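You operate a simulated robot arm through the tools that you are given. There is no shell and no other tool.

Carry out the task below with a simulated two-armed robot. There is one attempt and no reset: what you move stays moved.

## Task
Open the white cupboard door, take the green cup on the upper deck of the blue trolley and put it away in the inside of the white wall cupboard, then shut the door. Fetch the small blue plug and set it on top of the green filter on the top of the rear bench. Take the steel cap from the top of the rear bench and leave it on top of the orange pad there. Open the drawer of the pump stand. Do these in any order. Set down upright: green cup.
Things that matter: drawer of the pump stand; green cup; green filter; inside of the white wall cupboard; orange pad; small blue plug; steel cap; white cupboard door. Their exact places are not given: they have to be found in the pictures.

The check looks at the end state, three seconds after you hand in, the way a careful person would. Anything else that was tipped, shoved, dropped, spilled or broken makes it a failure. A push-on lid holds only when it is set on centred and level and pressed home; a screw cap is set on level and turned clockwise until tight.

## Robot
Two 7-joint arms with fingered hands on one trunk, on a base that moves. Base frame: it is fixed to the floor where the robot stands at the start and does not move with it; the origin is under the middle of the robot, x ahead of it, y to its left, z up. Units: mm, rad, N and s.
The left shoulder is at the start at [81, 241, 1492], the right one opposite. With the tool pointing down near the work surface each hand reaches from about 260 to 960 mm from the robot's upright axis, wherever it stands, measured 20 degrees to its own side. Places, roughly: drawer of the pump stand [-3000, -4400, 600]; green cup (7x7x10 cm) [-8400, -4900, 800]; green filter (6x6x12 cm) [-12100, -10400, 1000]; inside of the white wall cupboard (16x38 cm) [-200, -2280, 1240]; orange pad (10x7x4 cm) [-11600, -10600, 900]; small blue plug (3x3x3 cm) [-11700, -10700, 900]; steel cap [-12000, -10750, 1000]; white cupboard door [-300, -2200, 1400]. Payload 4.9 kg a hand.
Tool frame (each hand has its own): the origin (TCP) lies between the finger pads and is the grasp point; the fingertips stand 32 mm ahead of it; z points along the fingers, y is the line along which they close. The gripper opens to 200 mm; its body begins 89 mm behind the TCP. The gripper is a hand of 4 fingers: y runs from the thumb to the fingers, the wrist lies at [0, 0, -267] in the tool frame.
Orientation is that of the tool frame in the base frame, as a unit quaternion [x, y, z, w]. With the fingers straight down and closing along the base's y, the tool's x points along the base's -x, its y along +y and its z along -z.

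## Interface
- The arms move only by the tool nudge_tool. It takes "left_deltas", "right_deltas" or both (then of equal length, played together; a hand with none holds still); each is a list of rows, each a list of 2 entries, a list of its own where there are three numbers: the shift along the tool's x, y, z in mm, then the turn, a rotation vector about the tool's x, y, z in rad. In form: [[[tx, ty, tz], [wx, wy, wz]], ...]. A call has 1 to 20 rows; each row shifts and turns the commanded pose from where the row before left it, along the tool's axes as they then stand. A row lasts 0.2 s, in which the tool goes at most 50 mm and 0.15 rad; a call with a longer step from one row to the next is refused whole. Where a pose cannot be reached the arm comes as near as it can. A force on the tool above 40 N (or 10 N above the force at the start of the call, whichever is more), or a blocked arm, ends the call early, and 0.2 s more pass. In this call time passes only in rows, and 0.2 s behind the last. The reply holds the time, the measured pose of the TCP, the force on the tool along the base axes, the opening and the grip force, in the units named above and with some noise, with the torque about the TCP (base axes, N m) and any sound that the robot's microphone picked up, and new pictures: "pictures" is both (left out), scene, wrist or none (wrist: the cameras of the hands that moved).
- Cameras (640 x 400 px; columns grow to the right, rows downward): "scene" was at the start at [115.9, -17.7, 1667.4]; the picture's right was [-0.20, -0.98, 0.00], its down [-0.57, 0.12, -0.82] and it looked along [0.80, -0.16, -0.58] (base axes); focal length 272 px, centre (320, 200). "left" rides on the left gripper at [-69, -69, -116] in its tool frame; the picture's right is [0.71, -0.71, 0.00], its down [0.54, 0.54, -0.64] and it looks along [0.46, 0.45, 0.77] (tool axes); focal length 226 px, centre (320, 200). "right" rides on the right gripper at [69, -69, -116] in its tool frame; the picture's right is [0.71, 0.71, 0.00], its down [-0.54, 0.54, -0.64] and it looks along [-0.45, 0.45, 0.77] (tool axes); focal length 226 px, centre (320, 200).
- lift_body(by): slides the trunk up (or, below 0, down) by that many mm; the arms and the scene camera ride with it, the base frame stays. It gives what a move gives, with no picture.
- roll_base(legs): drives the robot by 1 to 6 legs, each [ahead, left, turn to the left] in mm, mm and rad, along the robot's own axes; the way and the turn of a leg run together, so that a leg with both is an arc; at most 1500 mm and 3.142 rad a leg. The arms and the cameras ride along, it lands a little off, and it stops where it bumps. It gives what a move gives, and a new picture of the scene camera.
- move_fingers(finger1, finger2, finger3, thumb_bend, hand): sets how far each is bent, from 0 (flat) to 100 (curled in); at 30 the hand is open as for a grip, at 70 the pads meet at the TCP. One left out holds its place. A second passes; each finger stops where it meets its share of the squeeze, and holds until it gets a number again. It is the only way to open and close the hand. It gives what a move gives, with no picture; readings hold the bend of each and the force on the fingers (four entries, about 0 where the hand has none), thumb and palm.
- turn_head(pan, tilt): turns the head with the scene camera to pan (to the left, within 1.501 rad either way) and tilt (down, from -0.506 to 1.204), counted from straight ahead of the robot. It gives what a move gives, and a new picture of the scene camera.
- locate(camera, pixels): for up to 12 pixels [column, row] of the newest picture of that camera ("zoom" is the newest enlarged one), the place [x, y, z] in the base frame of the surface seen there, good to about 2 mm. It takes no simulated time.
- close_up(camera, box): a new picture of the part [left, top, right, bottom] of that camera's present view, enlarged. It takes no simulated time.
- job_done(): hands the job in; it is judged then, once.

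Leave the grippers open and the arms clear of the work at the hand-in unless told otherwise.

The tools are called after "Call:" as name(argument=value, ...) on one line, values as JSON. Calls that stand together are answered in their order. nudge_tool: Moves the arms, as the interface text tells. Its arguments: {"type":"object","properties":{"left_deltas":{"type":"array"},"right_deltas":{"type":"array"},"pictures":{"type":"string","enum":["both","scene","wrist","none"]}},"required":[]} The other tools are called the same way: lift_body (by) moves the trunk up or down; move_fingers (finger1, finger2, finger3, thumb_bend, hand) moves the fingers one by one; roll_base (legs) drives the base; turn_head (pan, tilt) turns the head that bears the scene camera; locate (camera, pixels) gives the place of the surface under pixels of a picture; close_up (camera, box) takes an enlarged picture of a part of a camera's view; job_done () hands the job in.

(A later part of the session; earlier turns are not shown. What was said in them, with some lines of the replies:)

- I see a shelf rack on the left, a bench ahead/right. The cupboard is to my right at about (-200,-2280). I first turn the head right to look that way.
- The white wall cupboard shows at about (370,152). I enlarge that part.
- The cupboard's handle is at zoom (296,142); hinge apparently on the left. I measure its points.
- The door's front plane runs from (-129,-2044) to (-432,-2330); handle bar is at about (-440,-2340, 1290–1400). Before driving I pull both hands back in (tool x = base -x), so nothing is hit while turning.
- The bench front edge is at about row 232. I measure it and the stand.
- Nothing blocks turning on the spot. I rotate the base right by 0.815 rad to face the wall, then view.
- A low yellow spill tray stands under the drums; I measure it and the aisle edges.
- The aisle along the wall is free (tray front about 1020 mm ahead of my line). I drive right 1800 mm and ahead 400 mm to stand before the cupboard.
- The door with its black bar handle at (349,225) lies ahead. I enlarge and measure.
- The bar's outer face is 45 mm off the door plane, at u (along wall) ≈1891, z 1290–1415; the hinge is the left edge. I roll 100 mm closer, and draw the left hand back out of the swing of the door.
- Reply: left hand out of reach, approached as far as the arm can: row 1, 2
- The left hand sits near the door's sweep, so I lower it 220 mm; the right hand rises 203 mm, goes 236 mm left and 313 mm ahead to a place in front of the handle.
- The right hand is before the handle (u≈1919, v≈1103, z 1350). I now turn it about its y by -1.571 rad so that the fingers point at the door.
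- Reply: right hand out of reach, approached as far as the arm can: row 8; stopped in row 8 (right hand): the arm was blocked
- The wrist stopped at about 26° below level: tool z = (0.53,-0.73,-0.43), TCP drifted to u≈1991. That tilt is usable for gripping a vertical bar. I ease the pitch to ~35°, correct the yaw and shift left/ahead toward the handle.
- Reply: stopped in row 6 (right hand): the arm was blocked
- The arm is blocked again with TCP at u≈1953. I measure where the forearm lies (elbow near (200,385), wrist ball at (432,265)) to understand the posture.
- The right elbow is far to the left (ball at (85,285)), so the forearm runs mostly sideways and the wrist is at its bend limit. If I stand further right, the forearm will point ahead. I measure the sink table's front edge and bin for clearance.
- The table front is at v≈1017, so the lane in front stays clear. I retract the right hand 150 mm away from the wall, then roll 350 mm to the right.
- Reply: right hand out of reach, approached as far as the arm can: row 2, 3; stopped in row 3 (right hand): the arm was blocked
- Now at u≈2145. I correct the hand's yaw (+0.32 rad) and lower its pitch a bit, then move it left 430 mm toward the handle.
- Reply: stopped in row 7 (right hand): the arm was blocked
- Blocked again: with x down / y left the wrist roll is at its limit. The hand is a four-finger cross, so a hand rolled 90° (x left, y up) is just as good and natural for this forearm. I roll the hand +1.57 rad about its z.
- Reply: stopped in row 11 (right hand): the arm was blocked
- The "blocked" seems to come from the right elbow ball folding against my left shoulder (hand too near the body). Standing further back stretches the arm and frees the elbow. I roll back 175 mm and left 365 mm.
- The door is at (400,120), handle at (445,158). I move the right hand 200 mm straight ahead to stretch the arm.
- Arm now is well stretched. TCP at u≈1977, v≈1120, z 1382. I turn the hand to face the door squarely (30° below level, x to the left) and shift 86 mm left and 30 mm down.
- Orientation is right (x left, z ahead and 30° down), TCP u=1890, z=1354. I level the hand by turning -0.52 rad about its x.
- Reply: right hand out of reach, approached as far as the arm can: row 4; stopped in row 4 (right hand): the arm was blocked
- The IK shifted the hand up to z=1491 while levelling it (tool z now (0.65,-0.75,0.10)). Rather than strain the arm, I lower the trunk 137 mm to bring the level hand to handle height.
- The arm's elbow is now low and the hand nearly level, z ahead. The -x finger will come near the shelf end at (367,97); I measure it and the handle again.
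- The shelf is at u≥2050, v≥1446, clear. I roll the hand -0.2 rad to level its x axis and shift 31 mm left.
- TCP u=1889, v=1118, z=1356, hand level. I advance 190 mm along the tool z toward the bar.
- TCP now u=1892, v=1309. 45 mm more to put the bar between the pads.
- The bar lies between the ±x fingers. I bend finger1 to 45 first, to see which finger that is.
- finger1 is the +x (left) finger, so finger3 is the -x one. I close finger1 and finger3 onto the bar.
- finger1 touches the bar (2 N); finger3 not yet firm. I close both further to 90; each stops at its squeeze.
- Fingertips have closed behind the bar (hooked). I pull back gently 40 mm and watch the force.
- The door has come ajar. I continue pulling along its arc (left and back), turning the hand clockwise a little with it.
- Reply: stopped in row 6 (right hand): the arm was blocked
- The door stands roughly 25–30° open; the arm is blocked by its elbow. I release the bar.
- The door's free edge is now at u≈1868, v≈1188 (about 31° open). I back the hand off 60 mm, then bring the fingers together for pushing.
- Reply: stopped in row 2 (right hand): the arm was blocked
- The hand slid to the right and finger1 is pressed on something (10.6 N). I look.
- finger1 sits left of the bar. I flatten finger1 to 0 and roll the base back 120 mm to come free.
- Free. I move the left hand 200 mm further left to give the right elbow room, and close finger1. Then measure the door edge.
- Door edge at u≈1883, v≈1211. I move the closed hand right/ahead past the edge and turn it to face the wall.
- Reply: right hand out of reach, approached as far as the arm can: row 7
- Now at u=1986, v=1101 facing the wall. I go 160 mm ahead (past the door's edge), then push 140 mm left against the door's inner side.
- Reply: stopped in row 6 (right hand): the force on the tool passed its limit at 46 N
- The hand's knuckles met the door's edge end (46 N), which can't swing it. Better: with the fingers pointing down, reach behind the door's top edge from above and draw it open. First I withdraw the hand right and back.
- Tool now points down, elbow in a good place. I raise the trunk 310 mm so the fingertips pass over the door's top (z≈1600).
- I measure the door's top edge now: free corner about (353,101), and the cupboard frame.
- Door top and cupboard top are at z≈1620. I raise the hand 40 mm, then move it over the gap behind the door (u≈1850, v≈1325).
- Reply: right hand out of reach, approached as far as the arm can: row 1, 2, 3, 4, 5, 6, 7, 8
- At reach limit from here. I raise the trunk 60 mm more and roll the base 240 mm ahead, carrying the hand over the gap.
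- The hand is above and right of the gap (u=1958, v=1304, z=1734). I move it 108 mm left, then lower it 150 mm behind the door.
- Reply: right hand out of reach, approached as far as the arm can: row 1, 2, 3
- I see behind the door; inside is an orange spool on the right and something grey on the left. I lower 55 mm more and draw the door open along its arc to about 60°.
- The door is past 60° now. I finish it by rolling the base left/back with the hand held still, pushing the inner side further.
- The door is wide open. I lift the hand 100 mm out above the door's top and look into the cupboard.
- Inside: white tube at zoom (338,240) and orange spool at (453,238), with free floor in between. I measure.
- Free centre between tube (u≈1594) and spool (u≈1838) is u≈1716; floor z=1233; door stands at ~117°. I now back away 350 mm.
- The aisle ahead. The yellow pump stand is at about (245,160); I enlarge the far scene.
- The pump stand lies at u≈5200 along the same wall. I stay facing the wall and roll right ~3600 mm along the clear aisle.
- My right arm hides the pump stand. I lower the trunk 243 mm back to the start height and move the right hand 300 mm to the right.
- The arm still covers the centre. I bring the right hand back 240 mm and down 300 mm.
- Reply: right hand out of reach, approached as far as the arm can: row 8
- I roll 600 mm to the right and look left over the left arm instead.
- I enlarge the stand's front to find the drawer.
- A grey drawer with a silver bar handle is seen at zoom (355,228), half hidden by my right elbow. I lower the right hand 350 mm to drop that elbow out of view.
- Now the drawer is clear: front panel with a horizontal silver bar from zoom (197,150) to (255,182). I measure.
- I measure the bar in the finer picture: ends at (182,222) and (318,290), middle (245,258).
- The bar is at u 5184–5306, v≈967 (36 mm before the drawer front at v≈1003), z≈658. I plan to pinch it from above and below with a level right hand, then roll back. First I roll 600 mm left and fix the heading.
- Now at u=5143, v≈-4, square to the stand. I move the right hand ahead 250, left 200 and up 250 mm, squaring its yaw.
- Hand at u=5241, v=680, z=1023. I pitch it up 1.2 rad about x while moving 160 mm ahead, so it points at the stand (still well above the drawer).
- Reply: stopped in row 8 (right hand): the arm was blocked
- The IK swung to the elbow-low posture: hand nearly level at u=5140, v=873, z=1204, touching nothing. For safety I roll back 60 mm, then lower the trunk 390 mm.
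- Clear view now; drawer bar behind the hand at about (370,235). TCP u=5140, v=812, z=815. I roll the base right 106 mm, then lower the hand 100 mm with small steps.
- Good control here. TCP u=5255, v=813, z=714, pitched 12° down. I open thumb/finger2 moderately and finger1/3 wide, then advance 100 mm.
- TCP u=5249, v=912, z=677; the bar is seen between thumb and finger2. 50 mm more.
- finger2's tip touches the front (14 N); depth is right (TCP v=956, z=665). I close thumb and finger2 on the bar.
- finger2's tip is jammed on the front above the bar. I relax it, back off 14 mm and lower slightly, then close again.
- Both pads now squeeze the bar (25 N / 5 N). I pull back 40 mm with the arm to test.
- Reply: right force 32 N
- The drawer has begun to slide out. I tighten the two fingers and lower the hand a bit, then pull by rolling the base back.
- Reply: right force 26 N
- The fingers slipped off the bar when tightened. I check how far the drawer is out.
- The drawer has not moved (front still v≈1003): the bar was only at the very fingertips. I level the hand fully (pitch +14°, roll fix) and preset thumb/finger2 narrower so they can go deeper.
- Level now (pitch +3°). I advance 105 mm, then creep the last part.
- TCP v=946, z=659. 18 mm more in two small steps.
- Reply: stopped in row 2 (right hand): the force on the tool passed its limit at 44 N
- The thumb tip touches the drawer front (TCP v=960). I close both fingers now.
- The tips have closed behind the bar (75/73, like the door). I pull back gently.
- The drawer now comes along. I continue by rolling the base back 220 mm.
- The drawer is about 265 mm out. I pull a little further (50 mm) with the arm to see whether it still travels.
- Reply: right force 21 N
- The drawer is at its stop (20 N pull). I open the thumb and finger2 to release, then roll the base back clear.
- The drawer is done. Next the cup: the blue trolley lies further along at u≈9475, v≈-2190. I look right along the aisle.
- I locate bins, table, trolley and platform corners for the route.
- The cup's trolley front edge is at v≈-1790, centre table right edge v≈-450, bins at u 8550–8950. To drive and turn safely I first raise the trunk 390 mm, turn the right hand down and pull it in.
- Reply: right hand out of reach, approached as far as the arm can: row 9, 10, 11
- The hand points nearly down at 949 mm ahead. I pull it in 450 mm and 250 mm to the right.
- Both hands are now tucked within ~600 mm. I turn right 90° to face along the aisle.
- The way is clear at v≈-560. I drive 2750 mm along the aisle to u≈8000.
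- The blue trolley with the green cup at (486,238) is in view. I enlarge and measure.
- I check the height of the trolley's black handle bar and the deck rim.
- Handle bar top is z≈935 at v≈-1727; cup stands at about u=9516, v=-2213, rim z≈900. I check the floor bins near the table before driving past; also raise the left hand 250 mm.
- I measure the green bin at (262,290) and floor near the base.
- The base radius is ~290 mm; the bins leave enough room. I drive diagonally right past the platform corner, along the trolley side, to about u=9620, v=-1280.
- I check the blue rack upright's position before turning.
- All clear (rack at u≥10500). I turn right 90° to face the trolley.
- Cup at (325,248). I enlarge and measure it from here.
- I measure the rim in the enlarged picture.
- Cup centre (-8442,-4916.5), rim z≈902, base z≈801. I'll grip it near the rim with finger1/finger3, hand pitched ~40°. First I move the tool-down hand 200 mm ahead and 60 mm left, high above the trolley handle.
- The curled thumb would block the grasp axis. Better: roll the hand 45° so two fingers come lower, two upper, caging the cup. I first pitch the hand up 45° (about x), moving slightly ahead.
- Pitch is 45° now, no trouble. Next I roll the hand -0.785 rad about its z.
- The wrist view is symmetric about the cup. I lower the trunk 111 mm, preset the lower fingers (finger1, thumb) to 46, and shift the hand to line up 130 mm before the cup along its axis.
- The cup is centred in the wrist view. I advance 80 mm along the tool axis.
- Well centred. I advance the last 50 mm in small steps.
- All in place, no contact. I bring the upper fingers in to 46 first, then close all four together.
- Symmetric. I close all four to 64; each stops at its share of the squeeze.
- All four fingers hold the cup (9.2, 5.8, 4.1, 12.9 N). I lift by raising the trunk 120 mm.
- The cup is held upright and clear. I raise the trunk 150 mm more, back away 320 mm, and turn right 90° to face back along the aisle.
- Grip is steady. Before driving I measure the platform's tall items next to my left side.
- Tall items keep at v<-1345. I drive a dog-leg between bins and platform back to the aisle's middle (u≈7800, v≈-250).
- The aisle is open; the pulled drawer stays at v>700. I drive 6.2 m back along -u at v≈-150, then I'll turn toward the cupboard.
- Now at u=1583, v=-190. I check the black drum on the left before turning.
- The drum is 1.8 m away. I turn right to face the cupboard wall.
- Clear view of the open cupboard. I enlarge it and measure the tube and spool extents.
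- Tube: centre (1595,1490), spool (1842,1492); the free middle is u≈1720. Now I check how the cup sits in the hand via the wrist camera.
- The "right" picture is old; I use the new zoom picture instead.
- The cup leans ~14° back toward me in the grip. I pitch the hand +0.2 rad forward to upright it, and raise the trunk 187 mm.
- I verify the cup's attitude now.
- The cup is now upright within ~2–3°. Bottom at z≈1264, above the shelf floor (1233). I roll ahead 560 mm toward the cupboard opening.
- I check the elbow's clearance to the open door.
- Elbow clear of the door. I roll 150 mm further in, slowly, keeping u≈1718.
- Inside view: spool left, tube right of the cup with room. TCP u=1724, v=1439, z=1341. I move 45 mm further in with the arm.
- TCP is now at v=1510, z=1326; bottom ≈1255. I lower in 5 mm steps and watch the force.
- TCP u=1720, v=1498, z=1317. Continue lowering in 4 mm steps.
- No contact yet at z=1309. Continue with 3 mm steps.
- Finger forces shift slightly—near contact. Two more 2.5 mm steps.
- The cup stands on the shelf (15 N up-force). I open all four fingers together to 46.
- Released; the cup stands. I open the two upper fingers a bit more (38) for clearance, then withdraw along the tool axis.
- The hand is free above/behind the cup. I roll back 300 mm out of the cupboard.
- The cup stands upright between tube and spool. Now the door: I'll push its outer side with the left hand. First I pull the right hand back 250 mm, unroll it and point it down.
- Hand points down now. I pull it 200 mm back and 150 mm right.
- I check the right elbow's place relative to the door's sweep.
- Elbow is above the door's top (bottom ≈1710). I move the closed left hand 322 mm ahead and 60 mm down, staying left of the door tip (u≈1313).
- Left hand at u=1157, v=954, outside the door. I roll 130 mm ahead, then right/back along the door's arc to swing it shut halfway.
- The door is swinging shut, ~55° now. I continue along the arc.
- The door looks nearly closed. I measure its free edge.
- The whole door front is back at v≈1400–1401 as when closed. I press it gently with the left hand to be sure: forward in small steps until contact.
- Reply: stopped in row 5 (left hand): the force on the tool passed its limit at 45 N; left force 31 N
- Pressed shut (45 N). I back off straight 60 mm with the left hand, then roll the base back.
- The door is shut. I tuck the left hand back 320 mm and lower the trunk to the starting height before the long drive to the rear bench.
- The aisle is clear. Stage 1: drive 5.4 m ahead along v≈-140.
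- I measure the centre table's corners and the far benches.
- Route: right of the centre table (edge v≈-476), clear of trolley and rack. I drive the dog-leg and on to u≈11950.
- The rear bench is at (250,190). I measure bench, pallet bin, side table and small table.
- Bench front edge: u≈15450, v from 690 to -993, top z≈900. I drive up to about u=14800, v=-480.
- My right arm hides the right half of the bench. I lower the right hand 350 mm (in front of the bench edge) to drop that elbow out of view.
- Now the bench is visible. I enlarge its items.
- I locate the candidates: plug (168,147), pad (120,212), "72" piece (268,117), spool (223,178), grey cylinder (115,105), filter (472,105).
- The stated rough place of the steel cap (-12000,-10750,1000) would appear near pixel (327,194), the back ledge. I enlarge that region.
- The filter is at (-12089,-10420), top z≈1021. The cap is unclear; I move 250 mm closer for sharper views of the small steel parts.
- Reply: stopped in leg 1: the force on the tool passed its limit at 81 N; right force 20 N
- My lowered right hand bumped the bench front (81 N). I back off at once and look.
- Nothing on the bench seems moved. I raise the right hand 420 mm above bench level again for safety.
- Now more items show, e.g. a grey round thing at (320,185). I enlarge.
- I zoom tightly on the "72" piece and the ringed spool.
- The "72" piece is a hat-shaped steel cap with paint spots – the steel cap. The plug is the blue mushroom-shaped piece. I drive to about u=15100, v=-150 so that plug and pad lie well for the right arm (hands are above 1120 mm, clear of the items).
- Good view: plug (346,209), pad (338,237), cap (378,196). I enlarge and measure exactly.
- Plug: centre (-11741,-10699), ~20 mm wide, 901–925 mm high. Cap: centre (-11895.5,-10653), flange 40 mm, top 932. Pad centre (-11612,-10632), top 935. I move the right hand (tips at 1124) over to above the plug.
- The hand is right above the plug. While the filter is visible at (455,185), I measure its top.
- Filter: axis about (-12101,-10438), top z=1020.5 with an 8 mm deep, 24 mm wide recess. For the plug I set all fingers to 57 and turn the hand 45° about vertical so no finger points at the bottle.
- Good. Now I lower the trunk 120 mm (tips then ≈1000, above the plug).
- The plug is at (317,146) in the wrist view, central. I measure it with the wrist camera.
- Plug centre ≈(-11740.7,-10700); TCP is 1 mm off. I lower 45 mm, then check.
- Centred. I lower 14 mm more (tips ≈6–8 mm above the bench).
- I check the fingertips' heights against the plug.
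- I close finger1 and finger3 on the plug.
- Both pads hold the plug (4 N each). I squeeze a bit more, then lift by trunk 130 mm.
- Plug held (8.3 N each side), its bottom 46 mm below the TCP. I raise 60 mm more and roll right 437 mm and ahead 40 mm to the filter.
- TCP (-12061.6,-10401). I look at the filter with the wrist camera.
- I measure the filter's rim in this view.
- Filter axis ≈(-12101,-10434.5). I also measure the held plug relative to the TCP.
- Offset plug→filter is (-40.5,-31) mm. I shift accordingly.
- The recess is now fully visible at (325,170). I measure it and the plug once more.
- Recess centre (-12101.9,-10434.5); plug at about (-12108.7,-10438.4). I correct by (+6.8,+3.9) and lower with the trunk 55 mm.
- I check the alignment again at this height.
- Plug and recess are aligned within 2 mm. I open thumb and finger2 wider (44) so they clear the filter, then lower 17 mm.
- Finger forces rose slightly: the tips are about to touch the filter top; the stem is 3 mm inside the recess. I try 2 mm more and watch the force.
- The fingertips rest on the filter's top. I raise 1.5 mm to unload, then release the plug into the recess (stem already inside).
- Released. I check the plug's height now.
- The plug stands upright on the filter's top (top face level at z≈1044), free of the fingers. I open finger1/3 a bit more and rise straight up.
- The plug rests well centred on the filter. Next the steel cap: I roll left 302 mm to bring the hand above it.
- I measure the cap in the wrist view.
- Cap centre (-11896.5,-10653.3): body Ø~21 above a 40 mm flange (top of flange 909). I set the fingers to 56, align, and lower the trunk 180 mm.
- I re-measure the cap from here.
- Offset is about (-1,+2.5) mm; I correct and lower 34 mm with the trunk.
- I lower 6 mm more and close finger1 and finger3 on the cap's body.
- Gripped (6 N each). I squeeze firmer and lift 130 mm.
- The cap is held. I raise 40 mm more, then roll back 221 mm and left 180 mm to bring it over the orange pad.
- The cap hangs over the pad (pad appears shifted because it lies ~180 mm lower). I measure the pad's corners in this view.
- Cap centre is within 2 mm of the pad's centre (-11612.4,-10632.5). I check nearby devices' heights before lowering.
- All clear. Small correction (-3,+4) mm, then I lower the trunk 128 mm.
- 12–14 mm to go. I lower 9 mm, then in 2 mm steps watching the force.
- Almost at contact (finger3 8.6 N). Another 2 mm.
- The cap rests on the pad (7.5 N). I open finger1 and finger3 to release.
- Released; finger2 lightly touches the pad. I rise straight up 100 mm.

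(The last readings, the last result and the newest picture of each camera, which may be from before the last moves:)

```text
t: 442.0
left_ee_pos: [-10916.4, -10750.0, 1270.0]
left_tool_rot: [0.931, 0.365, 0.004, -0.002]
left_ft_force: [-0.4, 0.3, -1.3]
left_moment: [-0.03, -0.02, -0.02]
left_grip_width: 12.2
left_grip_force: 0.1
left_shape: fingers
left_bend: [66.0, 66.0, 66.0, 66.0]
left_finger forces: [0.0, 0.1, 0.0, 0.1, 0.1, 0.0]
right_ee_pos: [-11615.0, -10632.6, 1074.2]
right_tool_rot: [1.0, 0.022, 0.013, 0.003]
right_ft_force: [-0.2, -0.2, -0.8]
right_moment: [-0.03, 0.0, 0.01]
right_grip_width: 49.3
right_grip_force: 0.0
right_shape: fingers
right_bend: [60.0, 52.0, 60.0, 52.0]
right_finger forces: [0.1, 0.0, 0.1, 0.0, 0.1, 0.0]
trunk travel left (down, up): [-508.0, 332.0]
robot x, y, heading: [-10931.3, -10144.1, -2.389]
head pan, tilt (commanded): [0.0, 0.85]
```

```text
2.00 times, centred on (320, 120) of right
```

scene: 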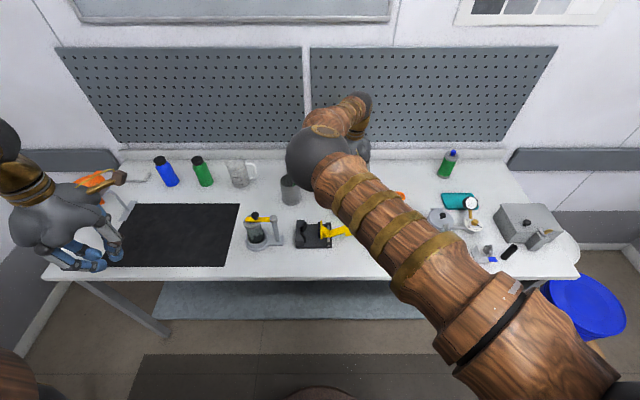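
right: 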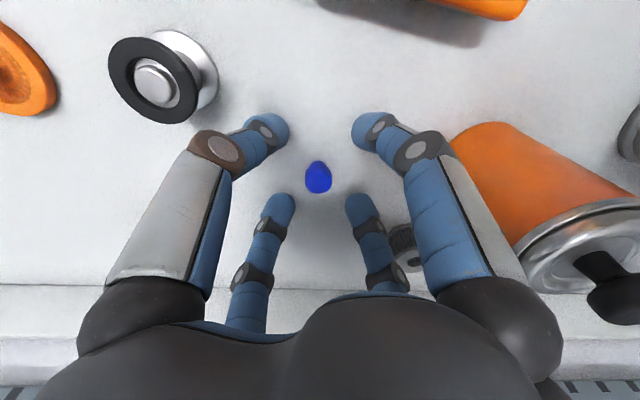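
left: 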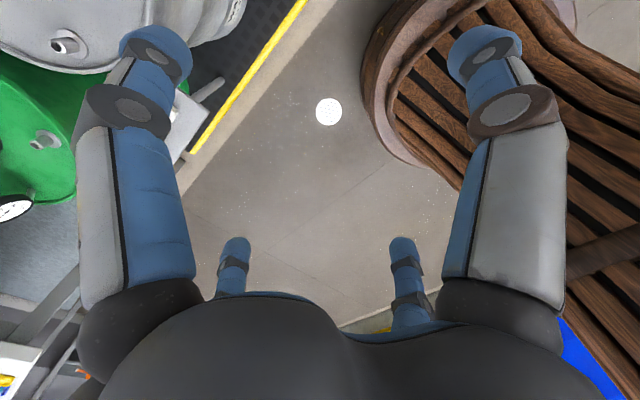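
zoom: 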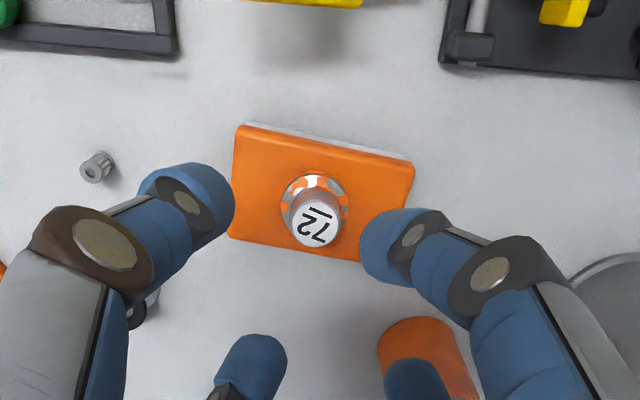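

The cap stands centred on the pad. I raise 80 mm more and roll back 500 mm, clear of the bench.

Call:
lift_body(by=80)

Call:
roll_base(legs=[[-250, 0, 0], [-250, 0, 0]])

Call:
turn_head(pan=-0.05, tilt=0.6)

```text
t: 443.2
left_ee_pos: [-10916.0, -10751.4, 1350.8]
left_tool_rot: [0.931, 0.365, 0.004, -0.004]
left_ft_force: [-0.3, -0.5, -0.5]
left_moment: [0.01, 0.03, -0.01]
left_grip_width: 12.5
left_grip_force: 0.0
left_shape: fingers
left_bend: [66.0, 66.0, 66.0, 66.0]
left_finger forces: [0.0, 0.0, 0.0, 0.0, 0.0, 0.0]
right_ee_pos: [-11614.5, -10632.4, 1154.3]
right_tool_rot: [1.0, 0.022, 0.013, 0.003]
right_ft_force: [0.7, -0.8, 0.1]
right_moment: [0.0, -0.02, -0.02]
right_grip_width: 49.2
right_grip_force: 0.1
right_shape: fingers
right_bend: [60.0, 52.0, 60.0, 52.0]
right_finger forces: [0.0, 0.0, 0.0, 0.0, 0.0, 0.0]
trunk travel left (down, up): [-588.0, 252.0]
robot x, y, heading: [-10936.6, -10144.1, -2.391]
head pan, tilt (commanded): [0.0, 0.85]
```

```text
t: 446.4
left_ee_pos: [-10559.4, -10415.9, 1348.7]
left_tool_rot: [0.931, 0.365, 0.006, -0.004]
left_ft_force: [-0.2, 0.5, 0.4]
left_moment: [0.07, -0.04, 0.02]
left_grip_width: 12.3
left_grip_force: 0.0
left_shape: fingers
left_bend: [66.0, 66.0, 66.0, 66.0]
left_finger forces: [0.0, 0.0, 0.1, 0.0, 0.0, 0.0]
right_ee_pos: [-11257.3, -10298.1, 1151.7]
right_tool_rot: [1.0, 0.021, 0.014, 0.001]
right_ft_force: [-0.3, -0.2, 0.4]
right_moment: [0.03, -0.04, 0.0]
right_grip_width: 49.4
right_grip_force: 0.1
right_shape: fingers
right_bend: [60.0, 52.0, 60.0, 52.0]
right_finger forces: [0.1, 0.1, 0.0, 0.0, 0.0, 0.0]
trunk travel left (down, up): [-588.0, 252.0]
robot x, y, heading: [-10573.2, -9806.6, -2.386]
head pan, tilt (commanded): [0.0, 0.85]
```

scene: 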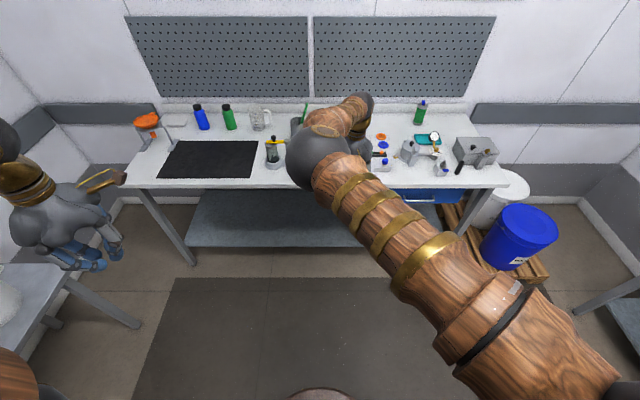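

```text
t: 447.2
left_ee_pos: [-10556.4, -10414.1, 1349.4]
left_tool_rot: [0.931, 0.364, 0.004, -0.002]
left_ft_force: [-0.4, -0.2, -0.2]
left_moment: [-0.03, 0.02, 0.0]
left_grip_width: 12.5
left_grip_force: 0.1
left_shape: fingers
left_bend: [66.0, 66.0, 66.0, 66.0]
left_finger forces: [0.0, 0.0, 0.1, 0.0, 0.0, 0.0]
right_ee_pos: [-11255.0, -10294.9, 1154.2]
right_tool_rot: [1.0, 0.02, 0.013, 0.003]
right_ft_force: [-0.7, 0.6, 0.3]
right_moment: [0.02, -0.03, 0.0]
right_grip_width: 49.5
right_grip_force: 0.0
right_shape: fingers
right_bend: [60.0, 52.0, 60.0, 52.0]
right_finger forces: [0.0, 0.1, 0.1, 0.0, 0.0, 0.0]
trunk travel left (down, up): [-588.0, 252.0]
robot x, y, heading: [-10574.3, -9806.7, -2.388]
head pan, tilt (commanded): [-0.051, 0.6]
```

scene: 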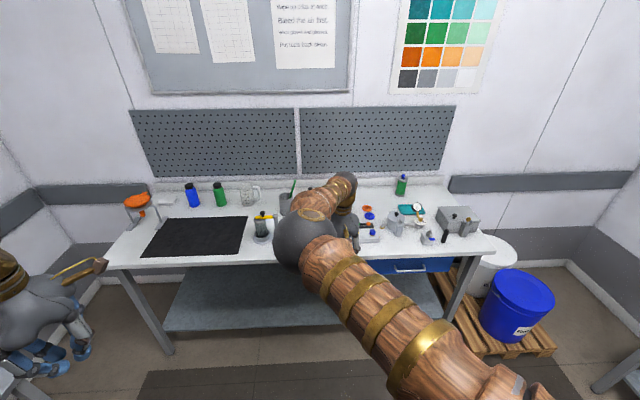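

I check the bench's blue drawer (which my hand bumped earlier) and the parts on the bench.

Call:
close_up(camera="scene", box=[340, 170, 500, 290])

Call:
locate(camera="scene", pixels=[[400, 265], [440, 263], [410, 270], [400, 252], [470, 250], [402, 178], [402, 190], [200, 262]])

```text
3.33 times, centred on (420, 230) of scene
```

zoom: 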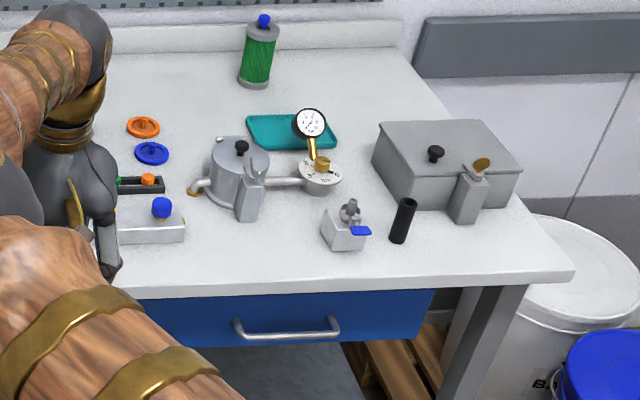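

```text
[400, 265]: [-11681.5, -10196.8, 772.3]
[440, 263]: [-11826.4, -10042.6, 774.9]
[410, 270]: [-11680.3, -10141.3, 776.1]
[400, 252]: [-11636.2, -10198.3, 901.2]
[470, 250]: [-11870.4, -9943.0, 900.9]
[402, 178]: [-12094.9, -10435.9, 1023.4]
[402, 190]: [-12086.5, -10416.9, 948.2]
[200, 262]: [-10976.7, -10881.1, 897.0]
```

The bench drawer is closed (front u≈15495, behind the edge), and the plug stands on the filter. I roll right 350 mm to view the pad past my arm, and open both hands.

Call:
roll_base(legs=[[0, -350, 0]])

Call:
move_fingers(hand="right", finger1=30, finger2=30, finger3=30, thumb_bend=30)

Call:
move_fingers(hand="left", finger1=30, finger2=30, finger3=30, thumb_bend=30)

Call:
turn_head(pan=0.3, tilt=0.6)

```text
t: 449.4
left_ee_pos: [-10794.8, -10157.5, 1348.7]
left_tool_rot: [0.931, 0.365, 0.004, -0.003]
left_ft_force: [0.1, 0.1, -0.2]
left_moment: [0.04, 0.03, -0.03]
left_grip_width: 12.7
left_grip_force: 0.0
left_shape: fingers
left_bend: [66.0, 66.0, 66.0, 66.0]
left_finger forces: [0.0, 0.1, 0.0, 0.0, 0.0, 0.0]
right_ee_pos: [-11493.6, -10040.2, 1154.6]
right_tool_rot: [1.0, 0.023, 0.012, 0.003]
right_ft_force: [0.6, -0.2, 0.6]
right_moment: [-0.01, 0.03, 0.03]
right_grip_width: 49.3
right_grip_force: 0.1
right_shape: fingers
right_bend: [60.0, 52.0, 60.0, 52.0]
right_finger forces: [0.0, 0.0, 0.0, 0.0, 0.1, 0.0]
trunk travel left (down, up): [-588.0, 252.0]
robot x, y, heading: [-10813.2, -9551.7, -2.386]
head pan, tilt (commanded): [-0.051, 0.6]
```

scene: 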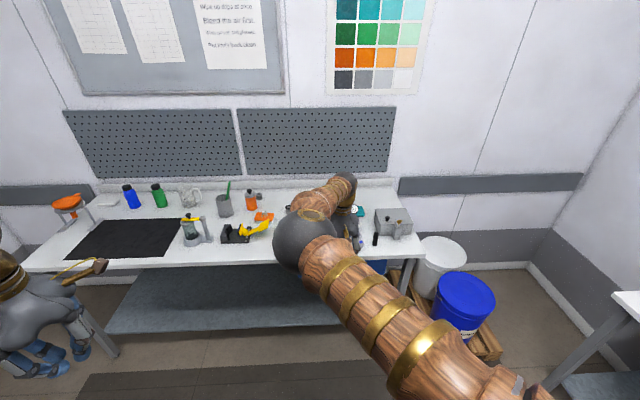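

```text
t: 450.4
left_ee_pos: [-10796.5, -10155.3, 1350.1]
left_tool_rot: [0.931, 0.366, 0.004, -0.002]
left_ft_force: [-1.4, -0.2, -1.0]
left_moment: [0.0, 0.02, -0.03]
left_grip_width: 12.7
left_grip_force: 0.1
left_shape: fingers
left_bend: [66.0, 66.0, 66.0, 66.0]
left_finger forces: [0.0, 0.0, 0.1, 0.0, 0.1, 0.0]
right_ee_pos: [-11496.3, -10037.5, 1154.3]
right_tool_rot: [1.0, 0.021, 0.013, 0.003]
right_ft_force: [0.2, 0.6, 0.6]
right_moment: [0.03, 0.0, 0.0]
right_grip_width: 139.8
right_grip_force: 0.0
right_shape: fingers
right_bend: [30.0, 30.0, 30.0, 30.0]
right_finger forces: [0.0, 0.0, 0.0, 0.0, 0.0, 0.0]
trunk travel left (down, up): [-588.0, 252.0]
robot x, y, heading: [-10816.9, -9551.3, -2.391]
head pan, tilt (commanded): [-0.051, 0.6]
```

```text
t: 451.4
left_ee_pos: [-10795.9, -10156.3, 1349.8]
left_tool_rot: [0.931, 0.366, 0.004, -0.002]
left_ft_force: [-0.8, 0.0, 0.9]
left_moment: [-0.02, 0.0, -0.04]
left_grip_width: 139.7
left_grip_force: 0.0
left_shape: fingers
left_bend: [30.0, 30.0, 30.0, 30.0]
left_finger forces: [0.1, 0.0, 0.0, 0.0, 0.0, 0.0]
right_ee_pos: [-11494.9, -10039.0, 1155.1]
right_tool_rot: [1.0, 0.021, 0.013, 0.003]
right_ft_force: [-0.4, -0.5, -0.1]
right_moment: [0.0, 0.01, 0.0]
right_grip_width: 140.1
right_grip_force: 0.1
right_shape: fingers
right_bend: [30.0, 30.0, 30.0, 30.0]
right_finger forces: [0.1, 0.2, 0.1, 0.0, 0.0, 0.0]
trunk travel left (down, up): [-588.0, 252.0]
robot x, y, heading: [-10817.1, -9548.9, -2.383]
head pan, tilt (commanded): [-0.051, 0.6]
```

```text
t: 452.3
left_ee_pos: [-10795.8, -10156.8, 1350.2]
left_tool_rot: [0.931, 0.365, 0.004, -0.003]
left_ft_force: [-0.3, -0.5, -0.4]
left_moment: [0.0, 0.05, 0.0]
left_grip_width: 139.8
left_grip_force: 0.1
left_shape: fingers
left_bend: [30.0, 30.0, 30.0, 30.0]
left_finger forces: [0.1, 0.0, 0.1, 0.0, 0.0, 0.0]
right_ee_pos: [-11495.6, -10037.6, 1155.1]
right_tool_rot: [1.0, 0.021, 0.013, 0.002]
right_ft_force: [-0.6, -1.3, -0.3]
right_moment: [0.02, 0.01, -0.02]
right_grip_width: 139.9
right_grip_force: 0.1
right_shape: fingers
right_bend: [30.0, 30.0, 30.0, 30.0]
right_finger forces: [0.0, 0.1, 0.0, 0.0, 0.0, 0.1]
trunk travel left (down, up): [-588.0, 252.0]
robot x, y, heading: [-10815.4, -9549.4, -2.387]
head pan, tilt (commanded): [0.3, 0.6]
```

scene: 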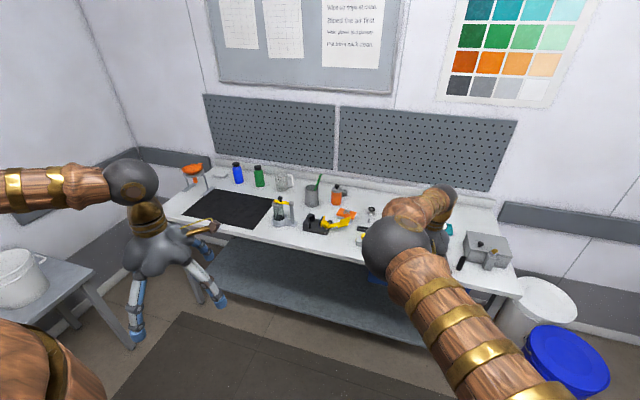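

Call:
close_up(camera="scene", box=[260, 150, 420, 260])

Call:
close_up(camera="scene", box=[325, 195, 385, 235])

```text
3.64 times, centred on (340, 205) of scene
```

zoom: 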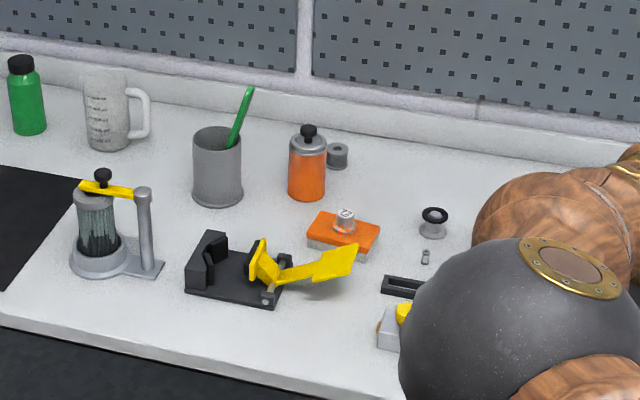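

```text
10.00 times, centred on (355, 215) of scene
```

zoom: 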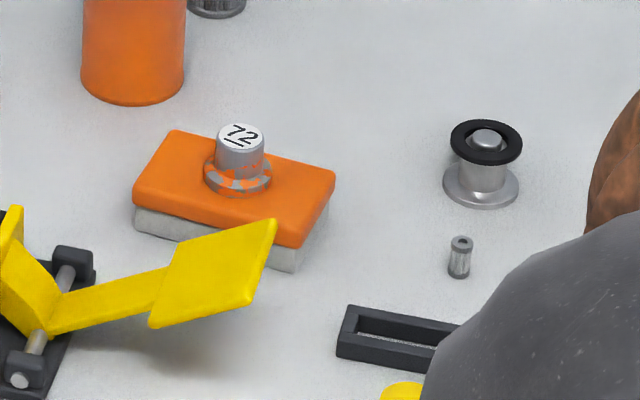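

The cap sits on the orange pad, the plug on the filter, all neighbours stand as before; hands are open and clear. The drawer is out, the cup is in the cupboard and its door is shut. I hand in.

Call:
job_done()

```text
The job is handed in.
```

I handed the job in with all four parts done; the verdict has not come back yet.

- **Green cup and cupboard:** I opened the cupboard door and stood the cup upright on the cupboard floor, between the white tube and the orange spool already there. Then I shut the door and pressed it home. I last saw the cup standing just before I closed the door and cannot see it now.
- **Pump stand drawer:** It is pulled out to its stop, about 285 mm.
- **Small blue plug:** It stands upright and centred on top of the green filter.
- **Steel cap:** I took this to be the flanged steel piece marked "72". It was the only item near the rough place given. It sits centred on the orange pad.

**Contacts along the way:**
- While driving up to the rear bench, my right hand bumped the bench front at 81 N. I backed off and checked: the bench drawer is still closed and the items on top look as they did before.
- While opening the cupboard door, my hand also pressed its edge at 46 N, which did no visible harm.

Both hands are open and the arms are clear of the bench.
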